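You operate a simulated robot arm through the tools that you are given. There is no shell and no other tool. Be economical: measure what you need, move in short steps, check, and stop when the job is done.

You run a simulated two-armed robot. Do the job below in one go: nothing can be reset, and whatever is moved stays where it is left.

JOB
Hold the copper cup on the top of the bench steady with one hand and put the sachet from the table in it with the other.

The check looks at the end state, three seconds after you hand in, the way a careful person would. Anything else that was tipped, shoved, dropped, spilled or broken makes it a failure.

ROBOT AND FRAMES
Two 7-joint arms with two-finger parallel grippers on one trunk, on a base that drives. Base frame: it is fixed to the floor where the robot stands at the start and does not move with it; the origin is under the middle of the robot, x ahead of it, y to its left, z up; the surface under the hand at the start is at about z = 760. Readings come in mm, rad, newtons and seconds.
The left shoulder is at the start at [50, 158, 1083], the right one opposite. With the tool pointing down near the work surface each hand reaches from about 200 to 660 mm from the robot's upright axis, wherever it stands, measured 20 degrees to its own side. Places, roughly: copper cup [1250, -3500, 1000]. Payload 3.91 kg a hand.
The TCP of each hand is the grasp point between the finger pads, 30 mm short of the fingertips. In the tool frame z runs along the fingers and y along their closing line. Largest opening 110 mm; finger width 20, thickness 10; the body of the gripper, 48 by 112 mm, starts 55 mm behind the TCP.
Orientation is told as [roll, pitch, yaw] about the base's x, y, z axes, in that order, counted from this pose: with the fingers straight down and closing along the base's y, the tool's x points along the base's -x, its y along +y and its z along -z.

CONTROLS
- The arms move only by the tool play_rows. It takes "left_series", "right_series" or both (then of equal length, played together; a hand with none holds still); each is a list of rows, each a list of 7 numbers: the shift along the base's x, y, z in units of 500 mm (1.0 is 500 mm), then the turn, a rotation vector about the base's x, y, z in units of 120 degrees (1.0 is 120 degrees), then the finger opening in mm, from 0 to 110. In form: [[tx, ty, tz, rx, ry, rz, gripper], ...]. A call has 1 to 20 rows; each row is the pose to reach, as a shift and turn from the pose commanded when the call began. A call with a number of a shift or a turn outside -1 to 1 is refused whole. A row lasts 0.2 s, in which the tool goes at most 50 mm and 0.15 rad; a call with a longer step from one row to the next is refused whole, and so is a gripper value outside its range. Where a pose cannot be reached the arm comes as near as it can. A force on the tool above 40 N (or 10 N above the force at the start of the call, whichever is more), or a blocked arm, ends the call early, and 0.2 s more pass. The fingers move at their own pace (about 153 mm/s each) and stop on an object; they squeeze with about 30 N. The grip force told is the motor's: it shows also when the fingers shut on nothing. Time passes only in rows, and 0.2 s behind the last, so rows that repeat a pose let the fingers close. The reply holds the time, the measured pose of the TCP, the force on the tool along the base axes, the opening and the grip force, in the units named above and with some noise, with the torque about the TCP (base axes, N m) and any sound that the robot's microphone picked up.
- Cameras (640 x 400 px; columns grow to the right, rows downward): "scene" is now at [130.2, -22.4, 1229.9]; the picture's right is [-0.23, -0.97, 0.00], its down [-0.49, 0.12, -0.86] and it looks along [0.84, -0.20, -0.51] (base axes); focal length 291 px, centre (320, 200). "left" rides on the left gripper at [72, -17, -103] in its tool frame; the picture's right is [0.23, 0.97, 0.00], its down [-0.76, 0.18, -0.62] and it looks along [-0.61, 0.14, 0.78] (tool axes); focal length 222 px, centre (320, 200). "right" rides on the right gripper at [73, 17, -103] in its tool frame; the picture's right is [-0.23, 0.97, 0.00], its down [-0.76, -0.18, -0.62] and it looks along [-0.61, -0.14, 0.78] (tool axes); focal length 222 px, centre (320, 200). There is no depth. A picture from a camera that has moved, and an enlarged one, comes with that camera's place and axes in the base frame and with its lens.
- camera(camera): a new picture of that camera. No time passes.
- raise_lower(by): slides the trunk up (or, below 0, down) by that many mm; the arms and the scene camera ride with it, the base frame stays. It gives what a move gives, with no picture.
- drive_base(legs): drives the robot by 1 to 6 legs, each [ahead, turn to the left] in mm and rad, along the robot's own axes; the way and the turn of a leg run together, so that a leg with both is an arc; at most 1500 mm and 3.142 rad a leg. The arms and the cameras ride along, it lands a little off, and it stops where it bumps. It gives what a move gives.
- pan_tilt(pan, tilt): turns the head with the scene camera to pan (to the left, within 1.396 rad either way) and tilt (down, from -0.506 to 1.204), counted from straight ahead of the robot. It gives what a move gives.
- zoom(camera, box): a new picture of the part [left, top, right, bottom] of that camera's present view, enlarged. No time passes.
- hand_in(): hands the job in; it is judged then, once.

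Go step by step. Nothing tells you exact positions but the pictures and the camera data: compare them with the known pose of the tool, close in by small moves and look again before you grip or let go. The budget is 120 turns and 108 pictures, counting those below and the enlarged ones. Unless the task says otherwise, let go and move clear before handing in, and close with one line.

The tools are called after ">>>" as a command line: name --argument value ..., lists and objects as JSON in quotes. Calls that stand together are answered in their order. play_rows: Moves the arms, as the interface text tells. Its arguments: {"type":"object","properties":{"left_series":{"type":"array","items":{"type":"array","items":{"type":"number"}}},"right_series":{"type":"array","items":{"type":"array","items":{"type":"number"}}}},"required":[]} The other tools are called the same way: raise_lower (by) slides the trunk up or down; drive_base (legs) drives the base; pan_tilt (pan, tilt) turns the head that bears the scene camera; camera (camera) takes a picture; zoom (camera, box) takes an enlarged picture of a part of a camera's view; hand_in () hands the job in.

At the start:

```text
clock: 0.0
left_ee_pos: [396.8, 79.9, 1042.1]
left_tool_rot: [0.0, 0.001, 0.006]
left_wrist_force: [0.4, -0.2, 0.5]
left_ft_torque: [-0.02, 0.01, -0.02]
left_width: 109.7
left_gripper_force: 0.1
right_ee_pos: [492.1, -257.9, 1020.5]
right_tool_rot: [0.0, 0.001, 0.004]
right_wrist_force: [-0.7, 0.1, 0.6]
right_ft_torque: [-0.01, 0.02, -0.01]
right_width: 110.1
right_gripper_force: 0.2
trunk travel left (down, up): [-325.0, 157.0]
robot x, y, heading: [0.5, 2.2, -0.002]
head pan, tilt: [-0.237, 0.534]
```

scene: 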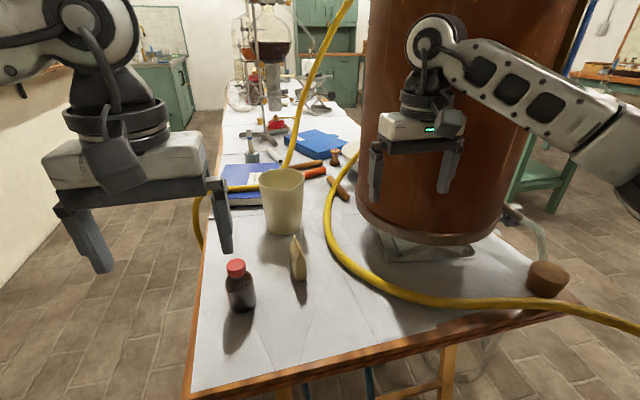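
right: 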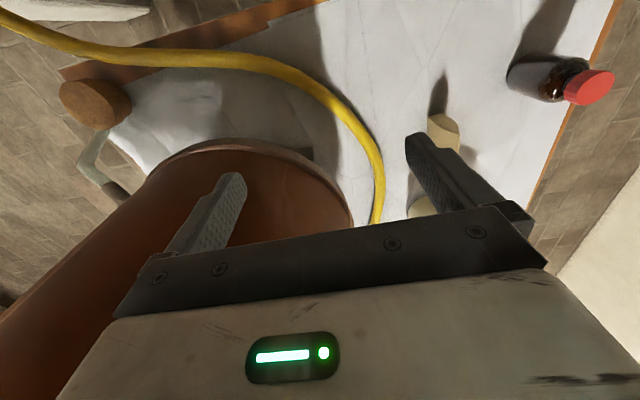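
left: 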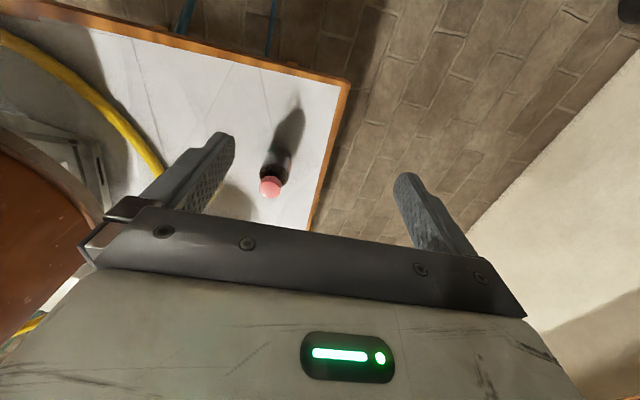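

The beige item standing near [590, -80, 760] looks like the sachet. I'll look closer at it before anything moves.

>>> zoom --camera "scene" --box '[200, 150, 380, 320]'

>>> zoom --camera "right" --box '[380, 50, 560, 230]'

```text
2.35 times, centred on (290, 235) of scene
camera zoom: at [130.2, -22.4, 1229.9], right [-0.23, -0.97, 0.0], down [-0.49, 0.12, -0.86], along [0.84, -0.2, -0.51], focal length 685 px, centre (391, 118)
```

zoom: 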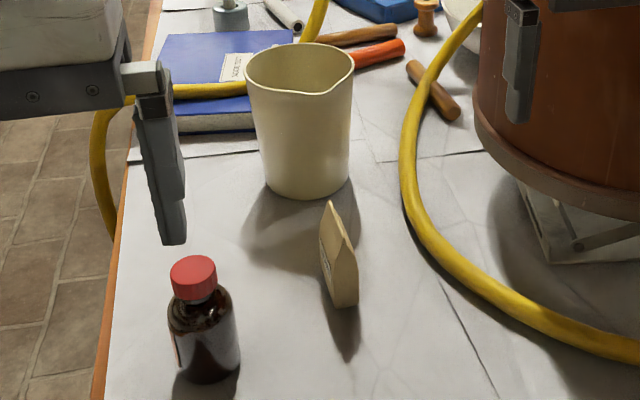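

```text
2.22 times, centred on (470, 140) of right
camera zoom: at [419.6, -241.8, 1124.2], right [0.22, 0.97, 0.0], down [0.76, -0.17, 0.62], along [0.61, -0.14, -0.78], focal length 494 px, centre (-13, 333)
```

zoom: 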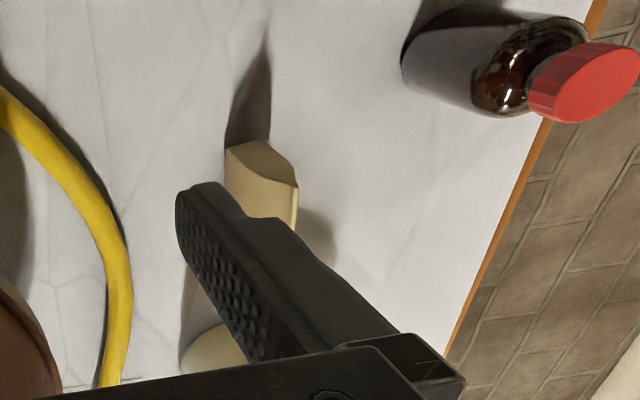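

The sachet stands upright on the table with the bottle to its left, the beaker behind it and the boiler to its right. I'll shift the right hand left, away from the boiler, to look down on the sachet.

>>> play_rows --right_series '[[-0.02, 0.08, 0, 0, 0, 0, 110], [-0.02, 0.16, 0, 0, 0, 0, 110], [-0.02, 0.24, 0, 0, 0, 0, 110], [-0.02, 0.316, -0.04, 0, 0, 0, 110], [-0.02, 0.316, -0.04, 0, 0, 0, 110]]'

>>> camera --camera "right"

>>> zoom --camera "right" --box '[260, 80, 440, 220]'

```text
clock: 1.2
left_ee_pos: [394.6, 78.7, 1040.1]
left_tool_rot: [0.001, 0.001, 0.005]
left_wrist_force: [-0.6, -1.0, 0.1]
left_ft_torque: [0.01, 0.01, 0.01]
left_width: 110.2
left_gripper_force: 0.1
right_ee_pos: [483.5, -100.2, 1004.2]
right_tool_rot: [0.0, 0.0, 0.004]
right_wrist_force: [0.5, 0.7, -0.1]
right_ft_torque: [-0.01, 0.02, 0.02]
right_width: 109.9
right_gripper_force: 0.1
trunk travel left (down, up): [-325.0, 157.0]
robot x, y, heading: [-3.5, 1.3, -0.003]
head pan, tilt: [-0.237, 0.534]
```

```text
102 pictures are left
camera right: at [410.4, -83.8, 1107.7], right [0.22, 0.97, 0.0], down [0.76, -0.18, 0.62], along [0.61, -0.14, -0.78], focal length 222 px, centre (320, 200)
```

right: 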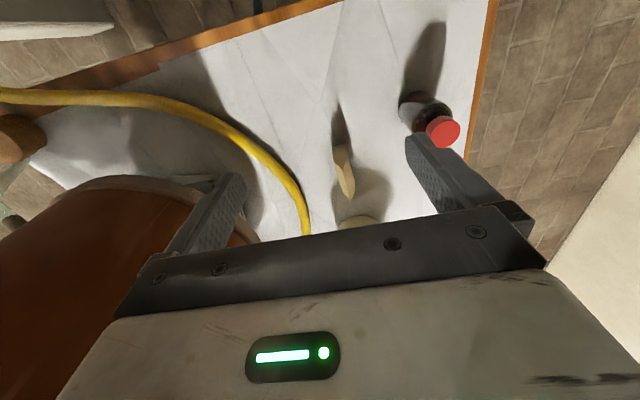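

```text
2.86 times, centred on (350, 150) of right
camera zoom: at [410.4, -83.8, 1107.7], right [0.22, 0.97, 0.0], down [0.76, -0.18, 0.62], along [0.61, -0.14, -0.78], focal length 635 px, centre (234, 343)
```

zoom: 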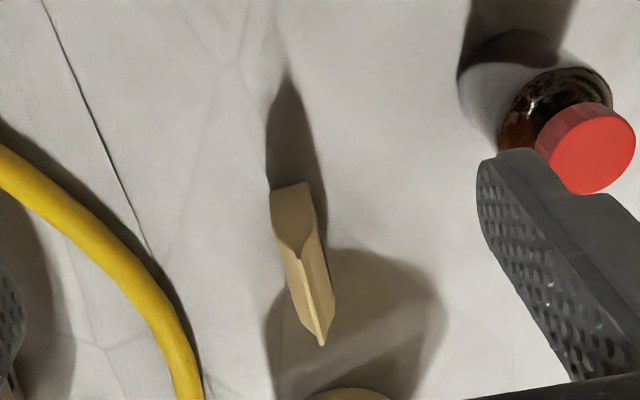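

The packet is a wedge with its ridge up, about 65 mm long along x, 25 mm thick at the base and 68 mm high, centred near [610, -88]. I'll move above it with the fingers at 70 mm and check.

>>> play_rows --right_series '[[0.05, 0.005, -0.04, 0, 0, 0, 70], [0.1, 0.01, -0.08, 0, 0, 0, 70], [0.15, 0.015, -0.12, 0, 0, 0, 70], [0.2, 0.02, -0.16, 0, 0, 0, 70], [0.256, 0.024, -0.2, 0, 0, 0, 70], [0.256, 0.024, -0.2, 0, 0, 0, 70]]'

>>> camera --camera "right"

>>> camera --camera "scene"

```text
clock: 2.6
left_ee_pos: [395.6, 79.6, 1041.2]
left_tool_rot: [0.0, -0.001, 0.006]
left_wrist_force: [0.2, 0.2, 0.0]
left_ft_torque: [-0.02, 0.01, -0.01]
left_width: 110.2
left_gripper_force: 0.0
right_ee_pos: [612.6, -89.6, 899.1]
right_tool_rot: [0.001, 0.0, 0.007]
right_wrist_force: [-0.4, 0.2, 0.3]
right_ft_torque: [-0.05, 0.04, 0.04]
right_width: 69.9
right_gripper_force: 0.0
trunk travel left (down, up): [-325.0, 157.0]
robot x, y, heading: [1.0, -3.3, 0.003]
head pan, tilt: [-0.237, 0.534]
```

```text
100 pictures are left
camera right: at [539.4, -75.2, 1002.5], right [0.22, 0.98, 0.0], down [0.76, -0.17, 0.62], along [0.61, -0.14, -0.78], focal length 222 px, centre (320, 200)
```

right: 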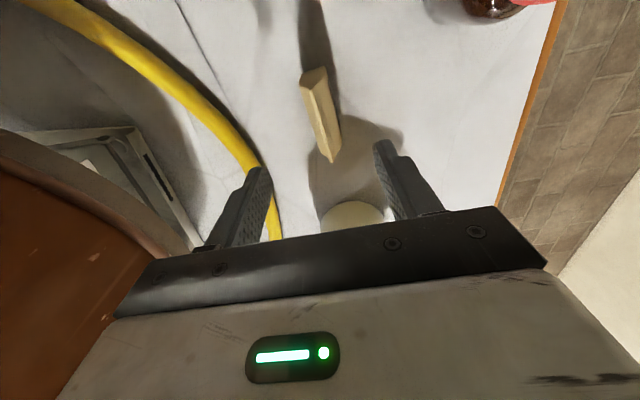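

```text
99 pictures are left
camera scene: at [130.2, -22.5, 1229.9], right [-0.24, -0.97, 0.0], down [-0.49, 0.12, -0.86], along [0.84, -0.2, -0.51], focal length 291 px, centre (320, 200)
```

scene: 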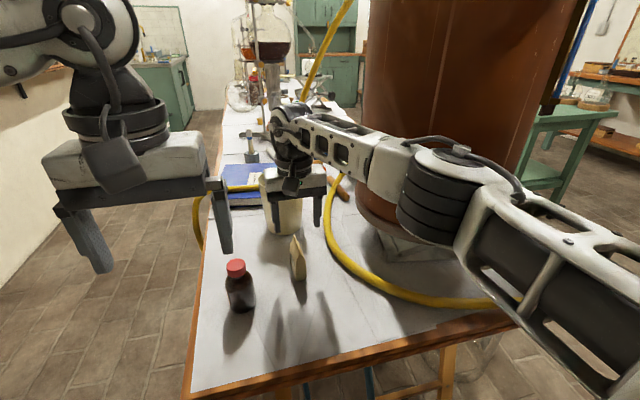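

Triangulating from both views puts the ridge higher, at z≈850, so the packet spans about x 567–622. I'll zoom in to confirm.

>>> zoom --camera "right" --box '[250, 40, 410, 240]'

>>> zoom --camera "scene" --box '[220, 180, 360, 320]'

```text
2.00 times, centred on (330, 140) of right
camera zoom: at [539.4, -75.2, 1002.5], right [0.22, 0.98, 0.0], down [0.76, -0.17, 0.62], along [0.61, -0.14, -0.78], focal length 444 px, centre (300, 320)
```

zoom: 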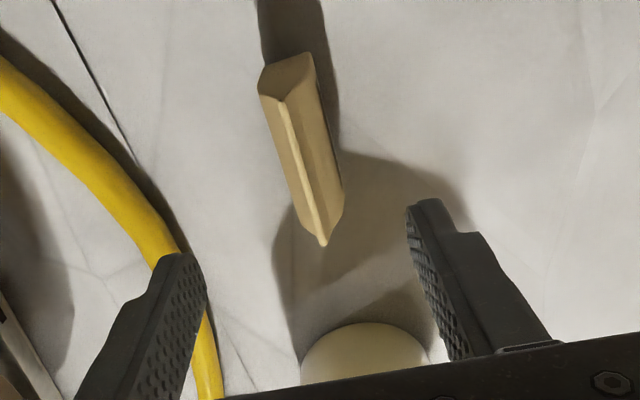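

```text
2.86 times, centred on (290, 250) of scene
camera zoom: at [130.2, -22.5, 1229.9], right [-0.24, -0.97, 0.0], down [-0.49, 0.12, -0.86], along [0.84, -0.2, -0.51], focal length 831 px, centre (406, 57)
```

zoom: 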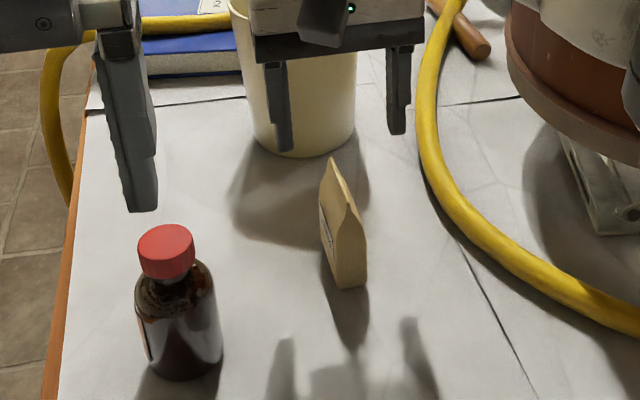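

The ridge runs from [573, -91] to [625, -86] at z≈843, turned about 5°. I'll align above the centre, then descend to a TCP height of about 815.

>>> play_rows --right_series '[[-0.024, 0, -0.03, 0, 0, 0.043, 70], [-0.024, 0, -0.08, 0, 0, 0.043, 70], [-0.024, 0, -0.13, 0, 0, 0.043, 70], [-0.024, 0, -0.17, 0, 0, 0.043, 70], [-0.024, 0, -0.17, 0, 0, 0.043, 70]]'

>>> zoom --camera "scene" --box '[220, 180, 360, 320]'

>>> camera --camera "right"

```text
clock: 3.8
left_ee_pos: [395.5, 80.5, 1040.5]
left_tool_rot: [0.0, -0.001, 0.005]
left_wrist_force: [-0.1, -0.9, 0.3]
left_ft_torque: [0.01, 0.01, 0.01]
left_width: 110.0
left_gripper_force: 0.1
right_ee_pos: [598.5, -88.9, 814.5]
right_tool_rot: [0.0, 0.0, 0.095]
right_wrist_force: [0.1, -0.1, -0.5]
right_ft_torque: [-0.01, -0.01, 0.01]
right_width: 70.0
right_gripper_force: 0.1
trunk travel left (down, up): [-325.0, 157.0]
robot x, y, heading: [-1.2, 2.5, -0.001]
head pan, tilt: [-0.237, 0.534]
```

```text
2.86 times, centred on (290, 250) of scene
camera zoom: at [130.2, -22.4, 1229.9], right [-0.23, -0.97, 0.0], down [-0.49, 0.12, -0.86], along [0.84, -0.2, -0.51], focal length 831 px, centre (406, 57)
```

zoom: 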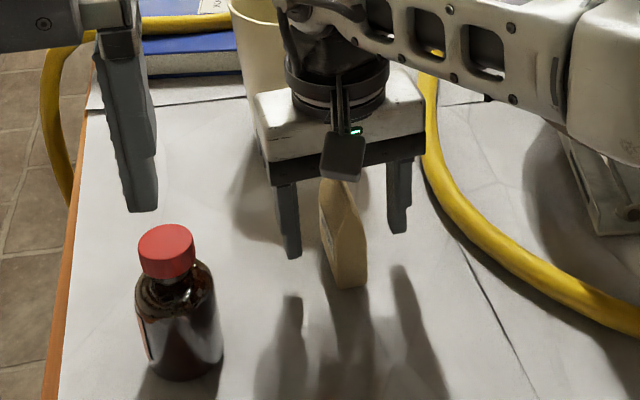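

```text
95 pictures are left
camera right: at [523.9, -79.3, 917.7], right [0.13, 0.99, 0.0], down [0.77, -0.11, 0.62], along [0.62, -0.08, -0.78], focal length 222 px, centre (320, 200)
```

right: 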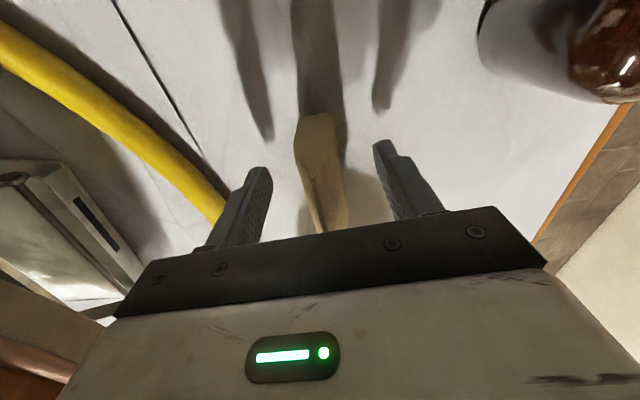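

The packet sits centred between the fingers. I'll close on it.

>>> play_rows --right_series '[[0, 0, 0, 0, 0, 0, 40], [0, 0, 0, 0, 0, 0, 20], [0, 0, 0, 0, 0, 0, 0], [0, 0, 0, 0, 0, 0, 0], [0, 0, 0, 0, 0, 0, 0]]'

>>> zoom --camera "scene" --box '[220, 180, 360, 320]'

```text
clock: 5.0
left_ee_pos: [396.1, 80.1, 1040.9]
left_tool_rot: [-0.001, 0.0, 0.006]
left_wrist_force: [-0.1, -0.9, -0.4]
left_ft_torque: [0.0, -0.01, -0.02]
left_width: 110.1
left_gripper_force: 0.0
right_ee_pos: [597.7, -88.3, 813.6]
right_tool_rot: [-0.001, 0.001, 0.096]
right_wrist_force: [0.3, 0.5, 0.2]
right_ft_torque: [0.05, 0.02, -0.07]
right_width: 23.2
right_gripper_force: 29.4
trunk travel left (down, up): [-325.0, 157.0]
robot x, y, heading: [0.6, -3.3, 0.001]
head pan, tilt: [-0.237, 0.534]
```

```text
2.86 times, centred on (290, 250) of scene
camera zoom: at [130.2, -22.4, 1229.9], right [-0.23, -0.97, 0.0], down [-0.49, 0.12, -0.86], along [0.84, -0.2, -0.51], focal length 831 px, centre (406, 57)
```

zoom: 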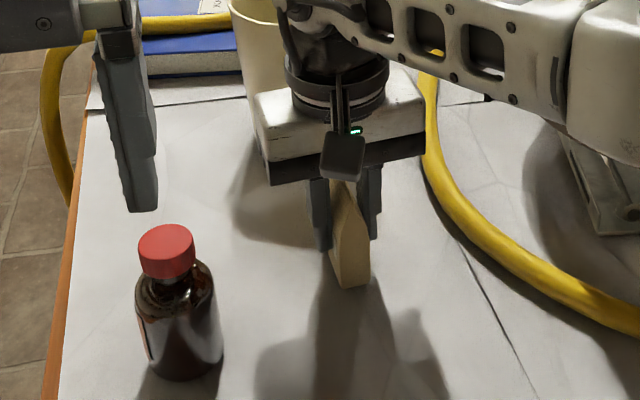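

The packet is gripped at 23 mm. I'll lift it straight up, then pull it back towards the robot.

>>> play_rows --right_series '[[0, 0, 0.05, 0, 0, 0, 0], [0, 0, 0.13, 0, 0, 0, 0], [0, 0, 0.21, 0, 0, 0, 0], [0, 0, 0.29, 0, 0, 0, 0], [0, 0, 0.37, 0, 0, 0, 0], [0, 0, 0.45, 0, 0, 0, 0], [-0.07, -0.03, 0.48, 0, 0, 0, 0], [-0.14, -0.06, 0.5, 0, 0, 0, 0], [-0.21, -0.1, 0.5, 0, 0, 0, 0], [-0.28, -0.13, 0.5, 0, 0, 0, 0], [-0.35, -0.16, 0.5, 0, 0, -0.043, 0], [-0.4, -0.16, 0.5, 0, 0, -0.043, 0], [-0.4, -0.16, 0.5, 0, 0, -0.043, 0]]'

>>> pan_tilt --pan -1.2 --tilt 0.3

>>> camera --camera "scene"

>>> camera --camera "right"

```text
clock: 7.8
left_ee_pos: [396.4, 80.1, 1042.0]
left_tool_rot: [0.001, 0.0, 0.006]
left_wrist_force: [-0.1, -0.5, -0.3]
left_ft_torque: [0.0, 0.0, -0.02]
left_width: 110.0
left_gripper_force: 0.1
right_ee_pos: [399.3, -169.1, 1066.4]
right_tool_rot: [0.0, -0.001, 0.005]
right_wrist_force: [0.0, 0.5, -0.7]
right_ft_torque: [-0.01, 0.03, 0.02]
right_width: 23.2
right_gripper_force: 29.9
trunk travel left (down, up): [-325.0, 157.0]
robot x, y, heading: [0.7, -0.0, -0.003]
head pan, tilt: [-0.237, 0.534]
```

```text
clock: 9.0
left_ee_pos: [396.7, 80.2, 1040.6]
left_tool_rot: [0.0, -0.001, 0.004]
left_wrist_force: [0.3, -0.4, 0.0]
left_ft_torque: [-0.02, 0.01, -0.02]
left_width: 110.0
left_gripper_force: 0.1
right_ee_pos: [399.1, -169.8, 1065.9]
right_tool_rot: [0.002, 0.0, 0.003]
right_wrist_force: [-0.3, 0.1, -0.3]
right_ft_torque: [-0.06, 0.01, 0.03]
right_width: 23.0
right_gripper_force: 30.2
trunk travel left (down, up): [-325.0, 157.0]
robot x, y, heading: [-1.9, -4.8, 0.001]
head pan, tilt: [-1.201, 0.3]
```

```text
93 pictures are left
camera scene: at [76.4, -88.2, 1251.4], right [-0.93, -0.36, 0.0], down [-0.11, 0.28, -0.96], along [0.35, -0.89, -0.3], focal length 291 px, centre (320, 200)
```

scene: 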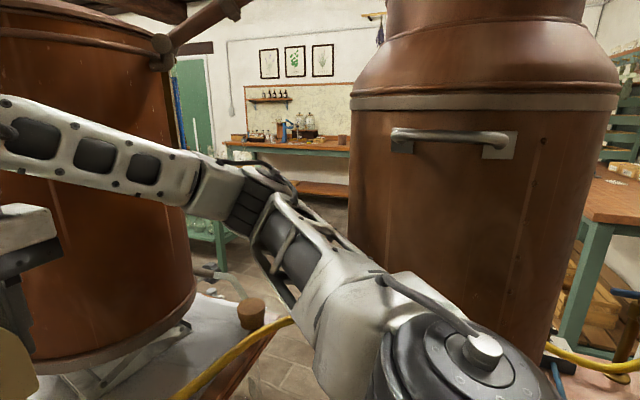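

```text
92 pictures are left
camera right: at [326.6, -153.6, 1169.6], right [0.22, 0.97, 0.0], down [0.76, -0.17, 0.62], along [0.61, -0.14, -0.78], focal length 222 px, centre (320, 200)
```

right: 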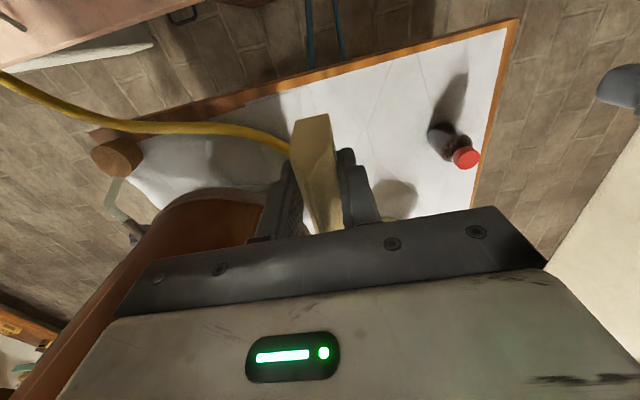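

The sachet is held firmly. Before driving to the far bench I need to map the floor and any hoses in the way.

>>> pan_tilt --pan -1.3 --tilt 0.8

>>> camera --camera "scene"

>>> pan_tilt --pan -0.6 --tilt 0.6

>>> camera --camera "scene"

>>> pan_tilt --pan 1.0 --tilt 0.4

>>> camera --camera "scene"

```text
clock: 10.0
left_ee_pos: [395.6, 80.1, 1041.9]
left_tool_rot: [-0.001, 0.0, 0.005]
left_wrist_force: [1.2, 0.0, 0.2]
left_ft_torque: [0.0, -0.02, 0.0]
left_width: 110.3
left_gripper_force: 0.1
right_ee_pos: [399.6, -169.1, 1066.4]
right_tool_rot: [0.0, 0.001, 0.003]
right_wrist_force: [0.9, 0.4, -1.1]
right_ft_torque: [-0.03, -0.03, -0.02]
right_width: 23.2
right_gripper_force: 29.8
trunk travel left (down, up): [-325.0, 157.0]
robot x, y, heading: [-0.1, 3.0, 0.001]
head pan, tilt: [-1.3, 0.799]
```

```text
91 pictures are left
camera scene: at [64.1, -79.0, 1207.2], right [-0.96, -0.27, 0.0], down [-0.19, 0.69, -0.7], along [0.19, -0.67, -0.72], focal length 291 px, centre (320, 200)
```

scene: 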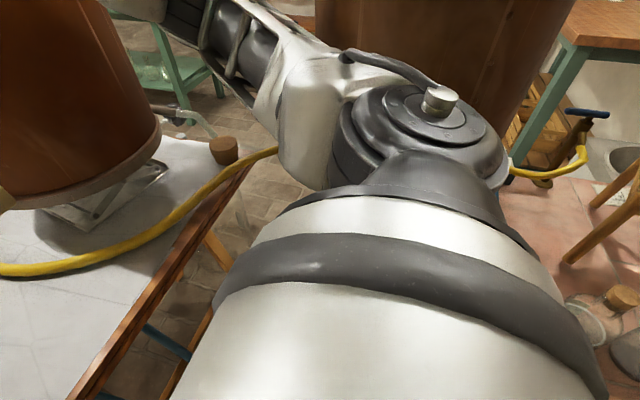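

```text
clock: 11.0
left_ee_pos: [395.4, 80.0, 1040.5]
left_tool_rot: [0.0, 0.0, 0.005]
left_wrist_force: [0.6, 0.4, 0.1]
left_ft_torque: [-0.02, 0.03, -0.01]
left_width: 109.8
left_gripper_force: 0.0
right_ee_pos: [399.9, -169.6, 1065.5]
right_tool_rot: [0.0, -0.001, 0.004]
right_wrist_force: [0.1, -0.2, -0.3]
right_ft_torque: [-0.01, -0.01, -0.01]
right_width: 23.2
right_gripper_force: 30.0
trunk travel left (down, up): [-325.0, 157.0]
robot x, y, heading: [-2.5, -0.4, -0.004]
head pan, tilt: [-0.6, 0.6]
```

```text
90 pictures are left
camera scene: at [115.4, -51.2, 1224.0], right [-0.57, -0.82, 0.0], down [-0.47, 0.32, -0.82], along [0.68, -0.47, -0.57], focal length 291 px, centre (320, 200)
```

scene: 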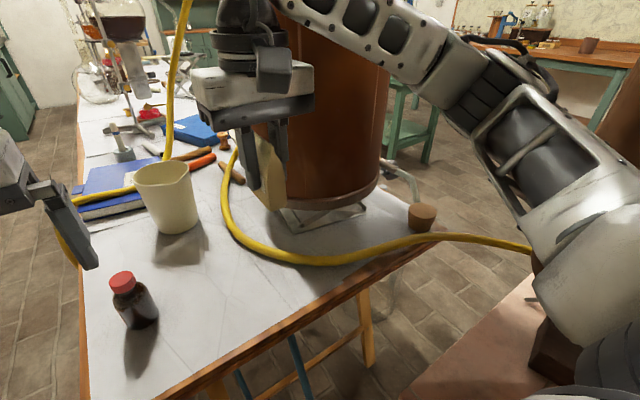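

```text
clock: 12.7
left_ee_pos: [395.1, 79.5, 1040.5]
left_tool_rot: [0.001, 0.001, 0.006]
left_wrist_force: [-0.5, 0.2, 0.2]
left_ft_torque: [0.0, -0.01, -0.02]
left_width: 109.9
left_gripper_force: 0.1
right_ee_pos: [399.5, -169.6, 1066.3]
right_tool_rot: [0.0, 0.001, 0.003]
right_wrist_force: [-0.7, 0.1, 0.1]
right_ft_torque: [-0.02, 0.02, -0.01]
right_width: 23.0
right_gripper_force: 30.3
trunk travel left (down, up): [-325.0, 157.0]
robot x, y, heading: [1.5, 2.6, -0.002]
head pan, tilt: [1.0, 0.4]
```

```text
89 pictures are left
camera scene: at [92.6, 76.7, 1242.2], right [0.84, -0.54, 0.0], down [-0.21, -0.33, -0.92], along [0.5, 0.77, -0.39], focal length 291 px, centre (320, 200)
```

scene: 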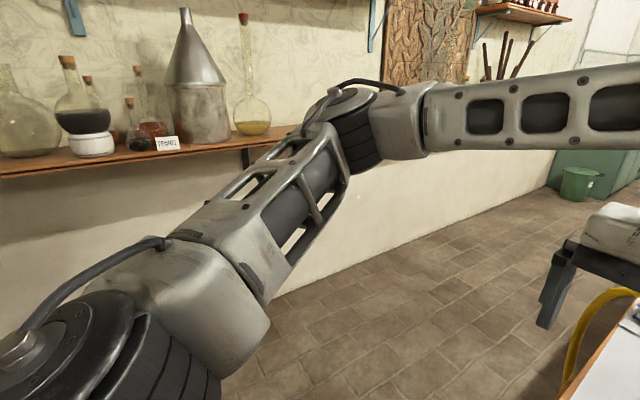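

A yellow hose seems to hang from the table corner off to the right, so I need a clear view of that gap. I'll turn in place to the right and look.

>>> drive_base --legs '[[0, -1.2]]'

>>> pan_tilt --pan 0.0 --tilt 0.55

>>> camera --camera "scene"

>>> pan_tilt --pan -0.6 --tilt 0.55

>>> camera --camera "scene"

```text
clock: 14.5
left_ee_pos: [406.5, -81.3, 1039.0]
left_tool_rot: [-0.012, 0.007, -0.412]
left_wrist_force: [-0.2, 0.4, 0.2]
left_ft_torque: [-0.01, 0.01, 0.0]
left_width: 110.1
left_gripper_force: 0.0
right_ee_pos: [316.0, -257.6, 1058.6]
right_tool_rot: [-0.039, 0.024, -0.258]
right_wrist_force: [0.0, -0.5, 0.2]
right_ft_torque: [0.04, 0.06, -0.02]
right_width: 23.4
right_gripper_force: 30.1
trunk travel left (down, up): [-325.0, 157.0]
robot x, y, heading: [7.6, 9.6, -0.39]
head pan, tilt: [1.0, 0.4]
stopped in leg 1: the robot was blocked; the commanded pose is now the measured one
```

```text
clock: 15.8
left_ee_pos: [406.5, -80.6, 1037.1]
left_tool_rot: [-0.011, 0.006, -0.411]
left_wrist_force: [0.5, 0.0, 0.2]
left_ft_torque: [0.02, 0.02, 0.04]
left_width: 109.8
left_gripper_force: 0.2
right_ee_pos: [317.5, -257.9, 1058.1]
right_tool_rot: [-0.04, 0.02, -0.261]
right_wrist_force: [0.4, 0.4, -0.1]
right_ft_torque: [-0.01, 0.0, 0.0]
right_width: 23.0
right_gripper_force: 29.6
trunk travel left (down, up): [-325.0, 157.0]
robot x, y, heading: [6.1, 1.5, -0.402]
head pan, tilt: [0.0, 0.55]
```

```text
88 pictures are left
camera scene: at [137.2, -39.8, 1227.6], right [-0.39, -0.92, 0.01], down [-0.49, 0.2, -0.85], along [0.78, -0.34, -0.53], focal length 291 px, centre (320, 200)
```

scene: 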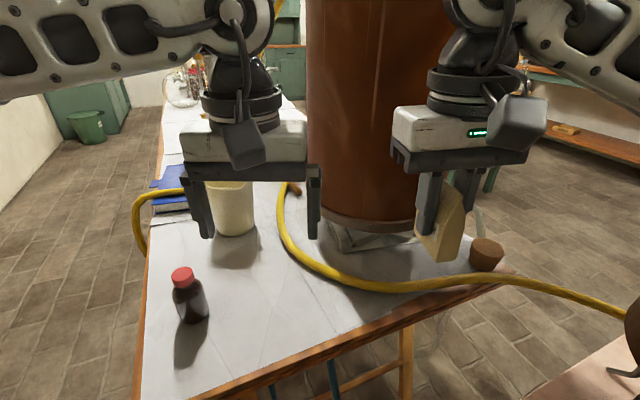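

```text
clock: 16.8
left_ee_pos: [405.3, -80.9, 1037.0]
left_tool_rot: [-0.012, 0.005, -0.413]
left_wrist_force: [0.2, -0.4, -0.3]
left_ft_torque: [0.02, 0.01, 0.03]
left_width: 110.0
left_gripper_force: 0.1
right_ee_pos: [316.3, -257.4, 1058.6]
right_tool_rot: [-0.04, 0.018, -0.26]
right_wrist_force: [-1.0, 0.5, -0.7]
right_ft_torque: [0.02, 0.03, 0.02]
right_width: 22.9
right_gripper_force: 30.0
trunk travel left (down, up): [-325.0, 157.0]
robot x, y, heading: [3.2, 5.2, -0.401]
head pan, tilt: [-0.6, 0.55]
```

```text
87 pictures are left
camera scene: at [102.7, -80.3, 1228.3], right [-0.84, -0.54, 0.01], down [-0.29, 0.43, -0.85], along [0.45, -0.72, -0.52], focal length 291 px, centre (320, 200)
```

scene: 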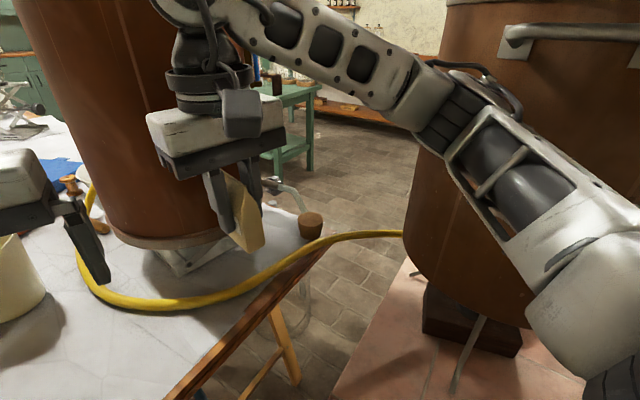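

The gap to the right is closed: the hose spans from the table to the second boiler, and the arm brushed that boiler and stopped. I'll turn back left and check the other routes.

>>> drive_base --legs '[[0, 0.75]]'

>>> pan_tilt --pan 1.39 --tilt 0.4

>>> camera --camera "scene"

>>> pan_tilt --pan -1.39 --tilt 0.4

>>> camera --camera "scene"

>>> pan_tilt --pan 0 --tilt 0.3

>>> camera --camera "scene"

```text
clock: 19.1
left_ee_pos: [359.9, 194.6, 1040.2]
left_tool_rot: [0.001, 0.003, 0.312]
left_wrist_force: [0.8, -0.4, -0.5]
left_ft_torque: [0.0, -0.02, 0.01]
left_width: 110.0
left_gripper_force: 0.2
right_ee_pos: [414.6, -1.2, 1061.0]
right_tool_rot: [-0.026, 0.014, 0.448]
right_wrist_force: [0.6, 0.3, 0.3]
right_ft_torque: [0.0, 0.01, -0.01]
right_width: 23.2
right_gripper_force: 29.9
trunk travel left (down, up): [-325.0, 157.0]
robot x, y, heading: [4.6, 3.0, 0.323]
head pan, tilt: [-0.6, 0.55]
```

```text
clock: 21.1
left_ee_pos: [360.3, 195.6, 1040.6]
left_tool_rot: [0.0, 0.003, 0.313]
left_wrist_force: [-0.7, 0.1, -0.1]
left_ft_torque: [0.02, 0.01, 0.06]
left_width: 110.1
left_gripper_force: 0.1
right_ee_pos: [414.0, 0.0, 1059.2]
right_tool_rot: [-0.027, 0.014, 0.447]
right_wrist_force: [-0.3, 0.3, -0.3]
right_ft_torque: [-0.02, 0.04, 0.0]
right_width: 23.1
right_gripper_force: 30.0
trunk travel left (down, up): [-325.0, 157.0]
robot x, y, heading: [4.0, 1.3, 0.317]
head pan, tilt: [1.389, 0.4]
```

```text
86 pictures are left
camera scene: at [32.6, 106.8, 1242.2], right [0.99, 0.14, 0.0], down [0.05, -0.39, -0.92], along [-0.13, 0.91, -0.39], focal length 291 px, centre (320, 200)
```

scene: 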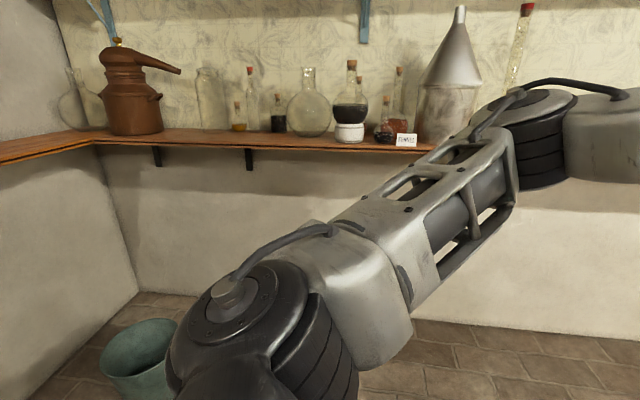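

```text
clock: 23.5
left_ee_pos: [359.7, 195.8, 1040.9]
left_tool_rot: [0.0, 0.002, 0.311]
left_wrist_force: [-0.4, -0.3, 0.3]
left_ft_torque: [0.0, 0.0, -0.02]
left_width: 110.0
left_gripper_force: 0.0
right_ee_pos: [412.0, -0.1, 1059.8]
right_tool_rot: [-0.026, 0.014, 0.448]
right_wrist_force: [0.1, 0.6, -0.6]
right_ft_torque: [-0.01, 0.01, -0.01]
right_width: 23.2
right_gripper_force: 29.8
trunk travel left (down, up): [-325.0, 157.0]
robot x, y, heading: [4.4, 3.0, 0.319]
head pan, tilt: [-1.389, 0.4]
```

```text
85 pictures are left
camera scene: at [90.3, -66.0, 1242.2], right [-0.88, -0.48, 0.0], down [-0.19, 0.34, -0.92], along [0.45, -0.81, -0.39], focal length 291 px, centre (320, 200)
```

scene: 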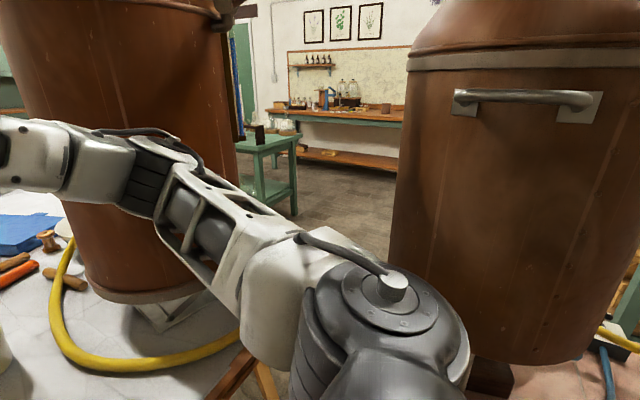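

```text
clock: 25.0
left_ee_pos: [360.3, 195.8, 1040.8]
left_tool_rot: [0.001, 0.002, 0.31]
left_wrist_force: [-0.5, -0.1, -0.4]
left_ft_torque: [0.02, 0.05, -0.02]
left_width: 110.0
left_gripper_force: 0.0
right_ee_pos: [414.7, 0.8, 1060.1]
right_tool_rot: [-0.026, 0.015, 0.448]
right_wrist_force: [-1.3, 0.3, -0.4]
right_ft_torque: [-0.01, -0.03, 0.0]
right_width: 23.0
right_gripper_force: 29.8
trunk travel left (down, up): [-325.0, 157.0]
robot x, y, heading: [6.1, -0.9, 0.326]
head pan, tilt: [0.0, 0.3]
```

```text
84 pictures are left
camera scene: at [134.1, 44.6, 1251.5], right [0.32, -0.95, 0.0], down [-0.28, -0.09, -0.96], along [0.91, 0.3, -0.3], focal length 291 px, centre (320, 200)
```

scene: 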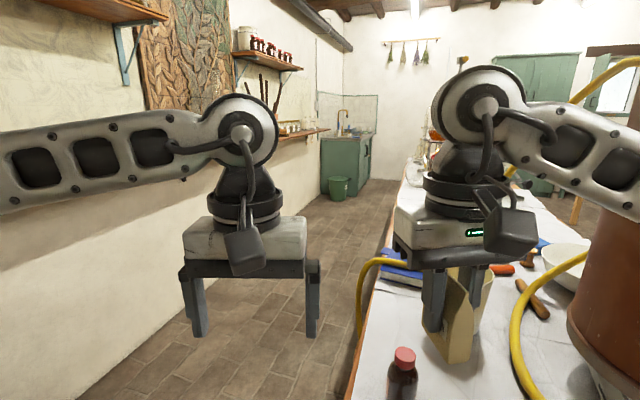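

Behind the robot is a closed corner, so the way is the left corridor, with the table edge at y≈119 and the wall at y≈1400. I'll swing into the corridor and face along it.

>>> drive_base --legs '[[0, 1.2], [620, 0], [0, -1.5]]'

>>> camera --camera "scene"

```text
clock: 35.1
left_ee_pos: [428.6, 694.4, 1041.0]
left_tool_rot: [0.001, 0.001, 0.028]
left_wrist_force: [-0.8, -0.4, -0.1]
left_ft_torque: [-0.01, 0.04, -0.02]
left_width: 110.0
left_gripper_force: 0.0
right_ee_pos: [425.1, 492.6, 1060.4]
right_tool_rot: [-0.025, 0.013, 0.165]
right_wrist_force: [-0.9, 0.2, -0.3]
right_ft_torque: [0.0, 0.01, 0.01]
right_width: 22.9
right_gripper_force: 29.8
trunk travel left (down, up): [-325.0, 157.0]
robot x, y, heading: [35.1, 611.1, 0.041]
head pan, tilt: [0.0, 0.3]
```

```text
83 pictures are left
camera scene: at [170.0, 614.1, 1251.5], right [0.04, -1.0, 0.0], down [-0.3, -0.01, -0.96], along [0.95, 0.04, -0.3], focal length 291 px, centre (320, 200)
```

scene: 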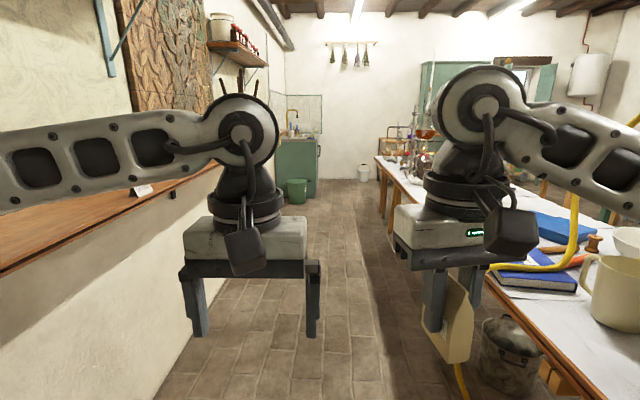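

The corridor is clear: the shelf edge is at y≈1155 and the table items lie to the right. I'll drive ahead with a slight correction.

>>> drive_base --legs '[[0, -0.055], [1400, 0]]'

>>> pan_tilt --pan -0.4 --tilt 0.3

>>> camera --camera "scene"

```text
clock: 42.6
left_ee_pos: [1855.6, 674.4, 1041.1]
left_tool_rot: [0.001, 0.002, -0.006]
left_wrist_force: [0.2, -0.2, -1.5]
left_ft_torque: [-0.04, -0.04, 0.0]
left_width: 109.7
left_gripper_force: 0.0
right_ee_pos: [1845.3, 470.5, 1060.7]
right_tool_rot: [-0.028, 0.012, 0.13]
right_wrist_force: [0.2, 0.4, -0.7]
right_ft_torque: [-0.02, 0.01, -0.01]
right_width: 23.3
right_gripper_force: 29.6
trunk travel left (down, up): [-325.0, 157.0]
robot x, y, heading: [1459.8, 602.0, 0.006]
head pan, tilt: [0.0, 0.3]
```

```text
clock: 43.5
left_ee_pos: [1855.6, 674.4, 1040.5]
left_tool_rot: [0.001, 0.003, -0.004]
left_wrist_force: [0.7, -0.9, 0.4]
left_ft_torque: [0.0, -0.03, 0.0]
left_width: 110.2
left_gripper_force: 0.0
right_ee_pos: [1845.4, 470.0, 1060.7]
right_tool_rot: [-0.026, 0.014, 0.131]
right_wrist_force: [-0.5, -0.1, -1.1]
right_ft_torque: [0.01, 0.03, -0.02]
right_width: 23.0
right_gripper_force: 29.7
trunk travel left (down, up): [-325.0, 157.0]
robot x, y, heading: [1459.2, 602.5, 0.008]
head pan, tilt: [-0.4, 0.3]
```

```text
82 pictures are left
camera scene: at [1587.1, 564.6, 1251.5], right [-0.38, -0.92, 0.0], down [-0.27, 0.11, -0.96], along [0.88, -0.37, -0.3], focal length 291 px, centre (320, 200)
```

scene: 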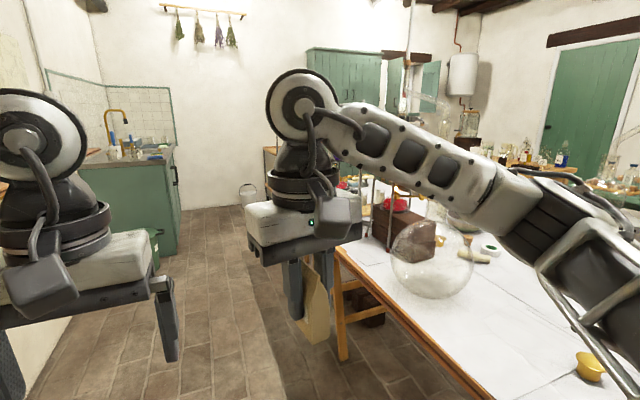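

The table's far end is near x≈2500 and the corridor is still clear. I'll drive on past it and look to the right.

>>> drive_base --legs '[[1500, 0]]'

>>> pan_tilt --pan -0.9 --tilt 0.35

>>> camera --camera "scene"

>>> pan_tilt --pan -0.3 --tilt 0.35

>>> camera --camera "scene"

```text
clock: 50.8
left_ee_pos: [3336.7, 718.9, 1040.8]
left_tool_rot: [0.001, 0.002, 0.03]
left_wrist_force: [0.2, -0.1, 0.1]
left_ft_torque: [0.02, 0.03, 0.04]
left_width: 110.0
left_gripper_force: 0.0
right_ee_pos: [3333.6, 515.1, 1060.2]
right_tool_rot: [-0.026, 0.016, 0.167]
right_wrist_force: [0.5, -0.7, 0.2]
right_ft_torque: [-0.02, -0.02, 0.0]
right_width: 23.0
right_gripper_force: 30.0
trunk travel left (down, up): [-325.0, 157.0]
robot x, y, heading: [2940.1, 632.1, 0.039]
head pan, tilt: [-0.4, 0.3]
```

```text
clock: 51.7
left_ee_pos: [3336.8, 719.5, 1039.8]
left_tool_rot: [0.001, 0.001, 0.029]
left_wrist_force: [-0.4, -0.7, -0.1]
left_ft_torque: [-0.02, 0.0, 0.03]
left_width: 110.4
left_gripper_force: 0.1
right_ee_pos: [3333.8, 516.3, 1059.1]
right_tool_rot: [-0.025, 0.012, 0.164]
right_wrist_force: [0.6, 0.3, 0.0]
right_ft_torque: [-0.02, -0.02, 0.01]
right_width: 23.3
right_gripper_force: 29.9
trunk travel left (down, up): [-325.0, 157.0]
robot x, y, heading: [2941.1, 634.0, 0.039]
head pan, tilt: [-0.901, 0.351]
```

```text
81 pictures are left
camera scene: at [3045.4, 563.2, 1246.8], right [-0.76, -0.65, 0.0], down [-0.22, 0.26, -0.94], along [0.61, -0.71, -0.34], focal length 291 px, centre (320, 200)
```

scene: 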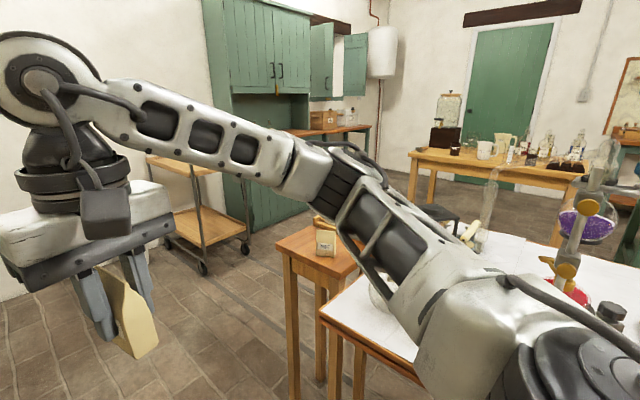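

```text
clock: 52.7
left_ee_pos: [3337.0, 718.2, 1040.0]
left_tool_rot: [0.0, 0.003, 0.029]
left_wrist_force: [-0.4, -0.5, 0.2]
left_ft_torque: [-0.01, 0.01, 0.01]
left_width: 110.1
left_gripper_force: 0.0
right_ee_pos: [3334.0, 516.1, 1058.9]
right_tool_rot: [-0.026, 0.013, 0.166]
right_wrist_force: [0.0, -0.1, 0.9]
right_ft_torque: [0.0, -0.02, 0.01]
right_width: 23.2
right_gripper_force: 29.7
trunk travel left (down, up): [-325.0, 157.0]
robot x, y, heading: [2940.8, 631.3, 0.039]
head pan, tilt: [-0.3, 0.351]
```

```text
80 pictures are left
camera scene: at [3074.6, 609.6, 1246.7], right [-0.26, -0.97, 0.0], down [-0.33, 0.09, -0.94], along [0.91, -0.24, -0.34], focal length 291 px, centre (320, 200)
```

scene: 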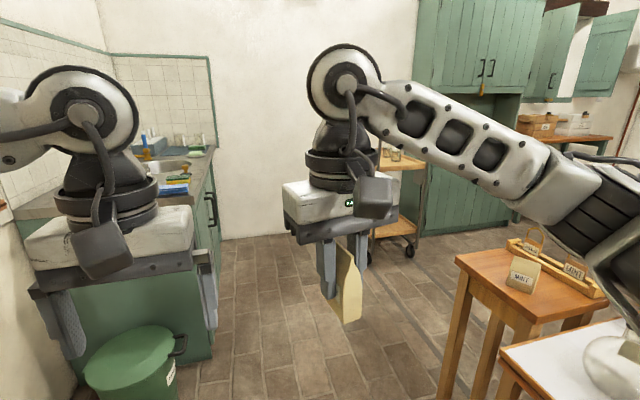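

Beyond the table is a small stand at x 3500–3830, y<-80, then open floor before a trolley at x>4900. I'll move on, then turn right through that opening.

>>> drive_base --legs '[[0, -0.2], [850, 0], [0, -0.65]]'

>>> pan_tilt --pan 0 --tilt 0.35

>>> camera --camera "scene"

>>> pan_tilt --pan -0.75 --tilt 0.35

>>> camera --camera "scene"

```text
clock: 59.8
left_ee_pos: [4109.9, 255.2, 1041.1]
left_tool_rot: [0.0, 0.001, -0.827]
left_wrist_force: [0.3, 0.6, -0.3]
left_ft_torque: [-0.02, 0.04, -0.01]
left_width: 110.0
left_gripper_force: 0.0
right_ee_pos: [3954.3, 124.0, 1059.0]
right_tool_rot: [-0.026, 0.012, -0.689]
right_wrist_force: [0.0, -0.1, -1.1]
right_ft_torque: [0.01, -0.01, 0.01]
right_width: 23.0
right_gripper_force: 29.9
trunk travel left (down, up): [-325.0, 157.0]
robot x, y, heading: [3788.7, 493.4, -0.815]
head pan, tilt: [-0.3, 0.351]
```

```text
clock: 60.6
left_ee_pos: [4108.7, 255.2, 1041.3]
left_tool_rot: [0.0, 0.001, -0.828]
left_wrist_force: [-0.3, 1.2, 0.0]
left_ft_torque: [-0.02, 0.0, -0.03]
left_width: 110.1
left_gripper_force: 0.0
right_ee_pos: [3955.1, 123.0, 1060.1]
right_tool_rot: [-0.027, 0.013, -0.689]
right_wrist_force: [0.1, -0.5, 0.0]
right_ft_torque: [0.0, -0.02, 0.01]
right_width: 22.9
right_gripper_force: 30.1
trunk travel left (down, up): [-325.0, 157.0]
robot x, y, heading: [3787.1, 494.6, -0.816]
head pan, tilt: [0.0, 0.351]
```

```text
79 pictures are left
camera scene: at [3880.0, 398.0, 1246.7], right [-0.73, -0.69, 0.0], down [-0.24, 0.25, -0.94], along [0.64, -0.68, -0.34], focal length 291 px, centre (320, 200)
```

scene: 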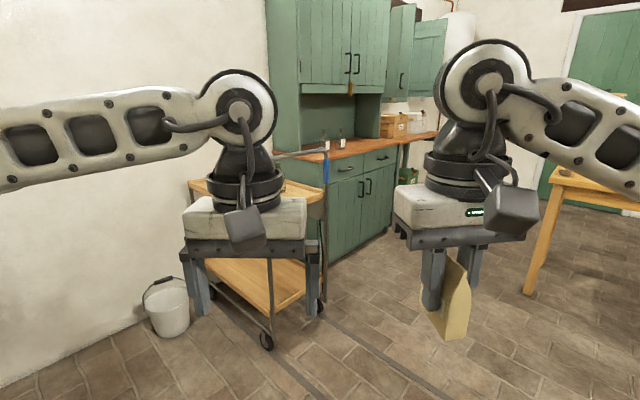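

```text
clock: 61.7
left_ee_pos: [4109.1, 254.7, 1041.2]
left_tool_rot: [0.0, 0.0, -0.825]
left_wrist_force: [0.5, -0.5, 0.4]
left_ft_torque: [0.0, -0.04, 0.02]
left_width: 110.0
left_gripper_force: 0.0
right_ee_pos: [3954.9, 123.3, 1060.3]
right_tool_rot: [-0.026, 0.012, -0.689]
right_wrist_force: [-0.5, 0.4, -1.2]
right_ft_torque: [0.02, -0.02, -0.01]
right_width: 23.0
right_gripper_force: 30.1
trunk travel left (down, up): [-325.0, 157.0]
robot x, y, heading: [3784.2, 500.8, -0.816]
head pan, tilt: [-0.75, 0.351]
```

```text
78 pictures are left
camera scene: at [3816.7, 372.7, 1246.7], right [-1.0, -0.01, 0.0], down [0.0, 0.34, -0.94], along [0.01, -0.94, -0.34], focal length 291 px, centre (320, 200)
```

scene: 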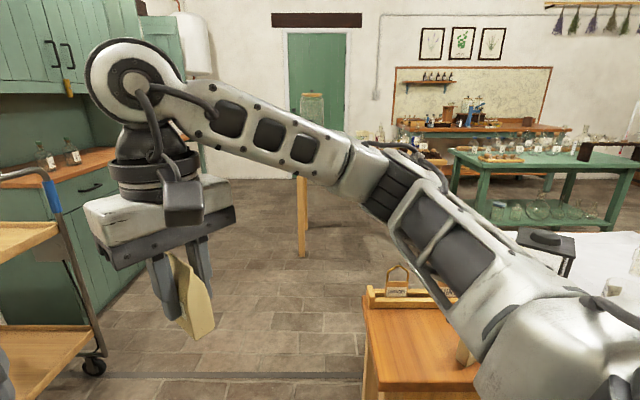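

The gap is about a metre wide between the stand and the trolley. I'll drive diagonally into it, then face the far wall.

>>> drive_base --legs '[[760, 0], [0, -0.75]]'

>>> pan_tilt --pan -0.35 --tilt 0.3

>>> camera --camera "scene"

>>> pan_tilt --pan -1.1 --tilt 0.3

>>> camera --camera "scene"

```text
clock: 67.7
left_ee_pos: [4355.3, -439.9, 1041.3]
left_tool_rot: [0.0, 0.0, -1.579]
left_wrist_force: [0.4, -0.7, 0.5]
left_ft_torque: [0.0, 0.01, 0.0]
left_width: 110.0
left_gripper_force: 0.1
right_ee_pos: [4151.7, -429.7, 1059.8]
right_tool_rot: [-0.028, 0.012, -1.441]
right_wrist_force: [-0.1, -0.5, -0.6]
right_ft_torque: [0.03, 0.02, 0.03]
right_width: 23.2
right_gripper_force: 29.8
trunk travel left (down, up): [-325.0, 157.0]
robot x, y, heading: [4286.3, -43.3, -1.57]
head pan, tilt: [-0.75, 0.351]
```

```text
clock: 68.5
left_ee_pos: [4355.3, -439.8, 1040.5]
left_tool_rot: [0.001, 0.001, -1.578]
left_wrist_force: [-0.6, -0.3, 0.6]
left_ft_torque: [-0.01, 0.04, 0.01]
left_width: 109.9
left_gripper_force: 0.0
right_ee_pos: [4153.3, -430.2, 1060.5]
right_tool_rot: [-0.028, 0.012, -1.441]
right_wrist_force: [-0.5, -0.1, 0.1]
right_ft_torque: [-0.01, 0.01, 0.02]
right_width: 23.3
right_gripper_force: 30.3
trunk travel left (down, up): [-325.0, 157.0]
robot x, y, heading: [4284.4, -43.5, -1.567]
head pan, tilt: [-0.351, 0.3]
```

```text
77 pictures are left
camera scene: at [4255.8, -172.3, 1251.5], right [-0.94, 0.34, 0.0], down [0.1, 0.28, -0.96], along [-0.33, -0.9, -0.3], focal length 291 px, centre (320, 200)
```

scene: 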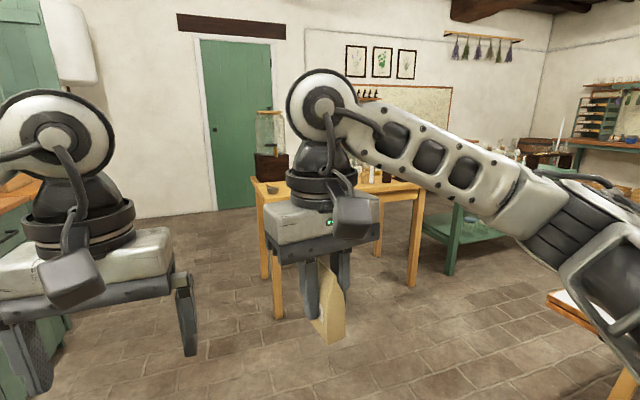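

```text
clock: 69.6
left_ee_pos: [4355.3, -441.2, 1040.6]
left_tool_rot: [-0.001, 0.0, -1.579]
left_wrist_force: [0.5, 0.1, -0.2]
left_ft_torque: [0.0, 0.05, 0.0]
left_width: 110.0
left_gripper_force: 0.2
right_ee_pos: [4153.8, -430.0, 1059.9]
right_tool_rot: [-0.026, 0.014, -1.442]
right_wrist_force: [-0.5, -0.6, 0.1]
right_ft_torque: [-0.04, -0.01, 0.0]
right_width: 23.3
right_gripper_force: 29.8
trunk travel left (down, up): [-325.0, 157.0]
robot x, y, heading: [4282.2, -38.7, -1.57]
head pan, tilt: [-1.1, 0.3]
```

```text
76 pictures are left
camera scene: at [4204.7, -127.2, 1251.5], right [-0.46, 0.89, 0.0], down [0.26, 0.13, -0.96], along [-0.85, -0.44, -0.3], focal length 291 px, centre (320, 200)
```

scene: 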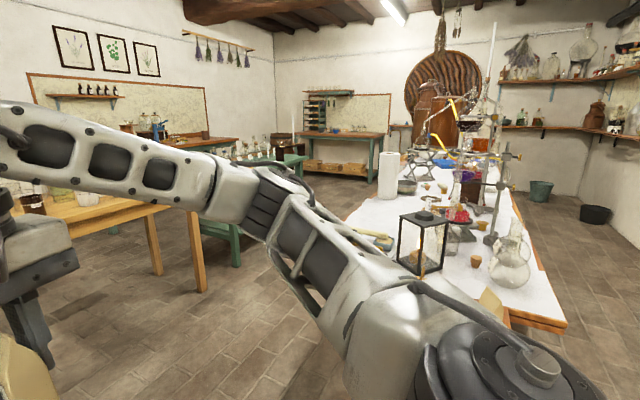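

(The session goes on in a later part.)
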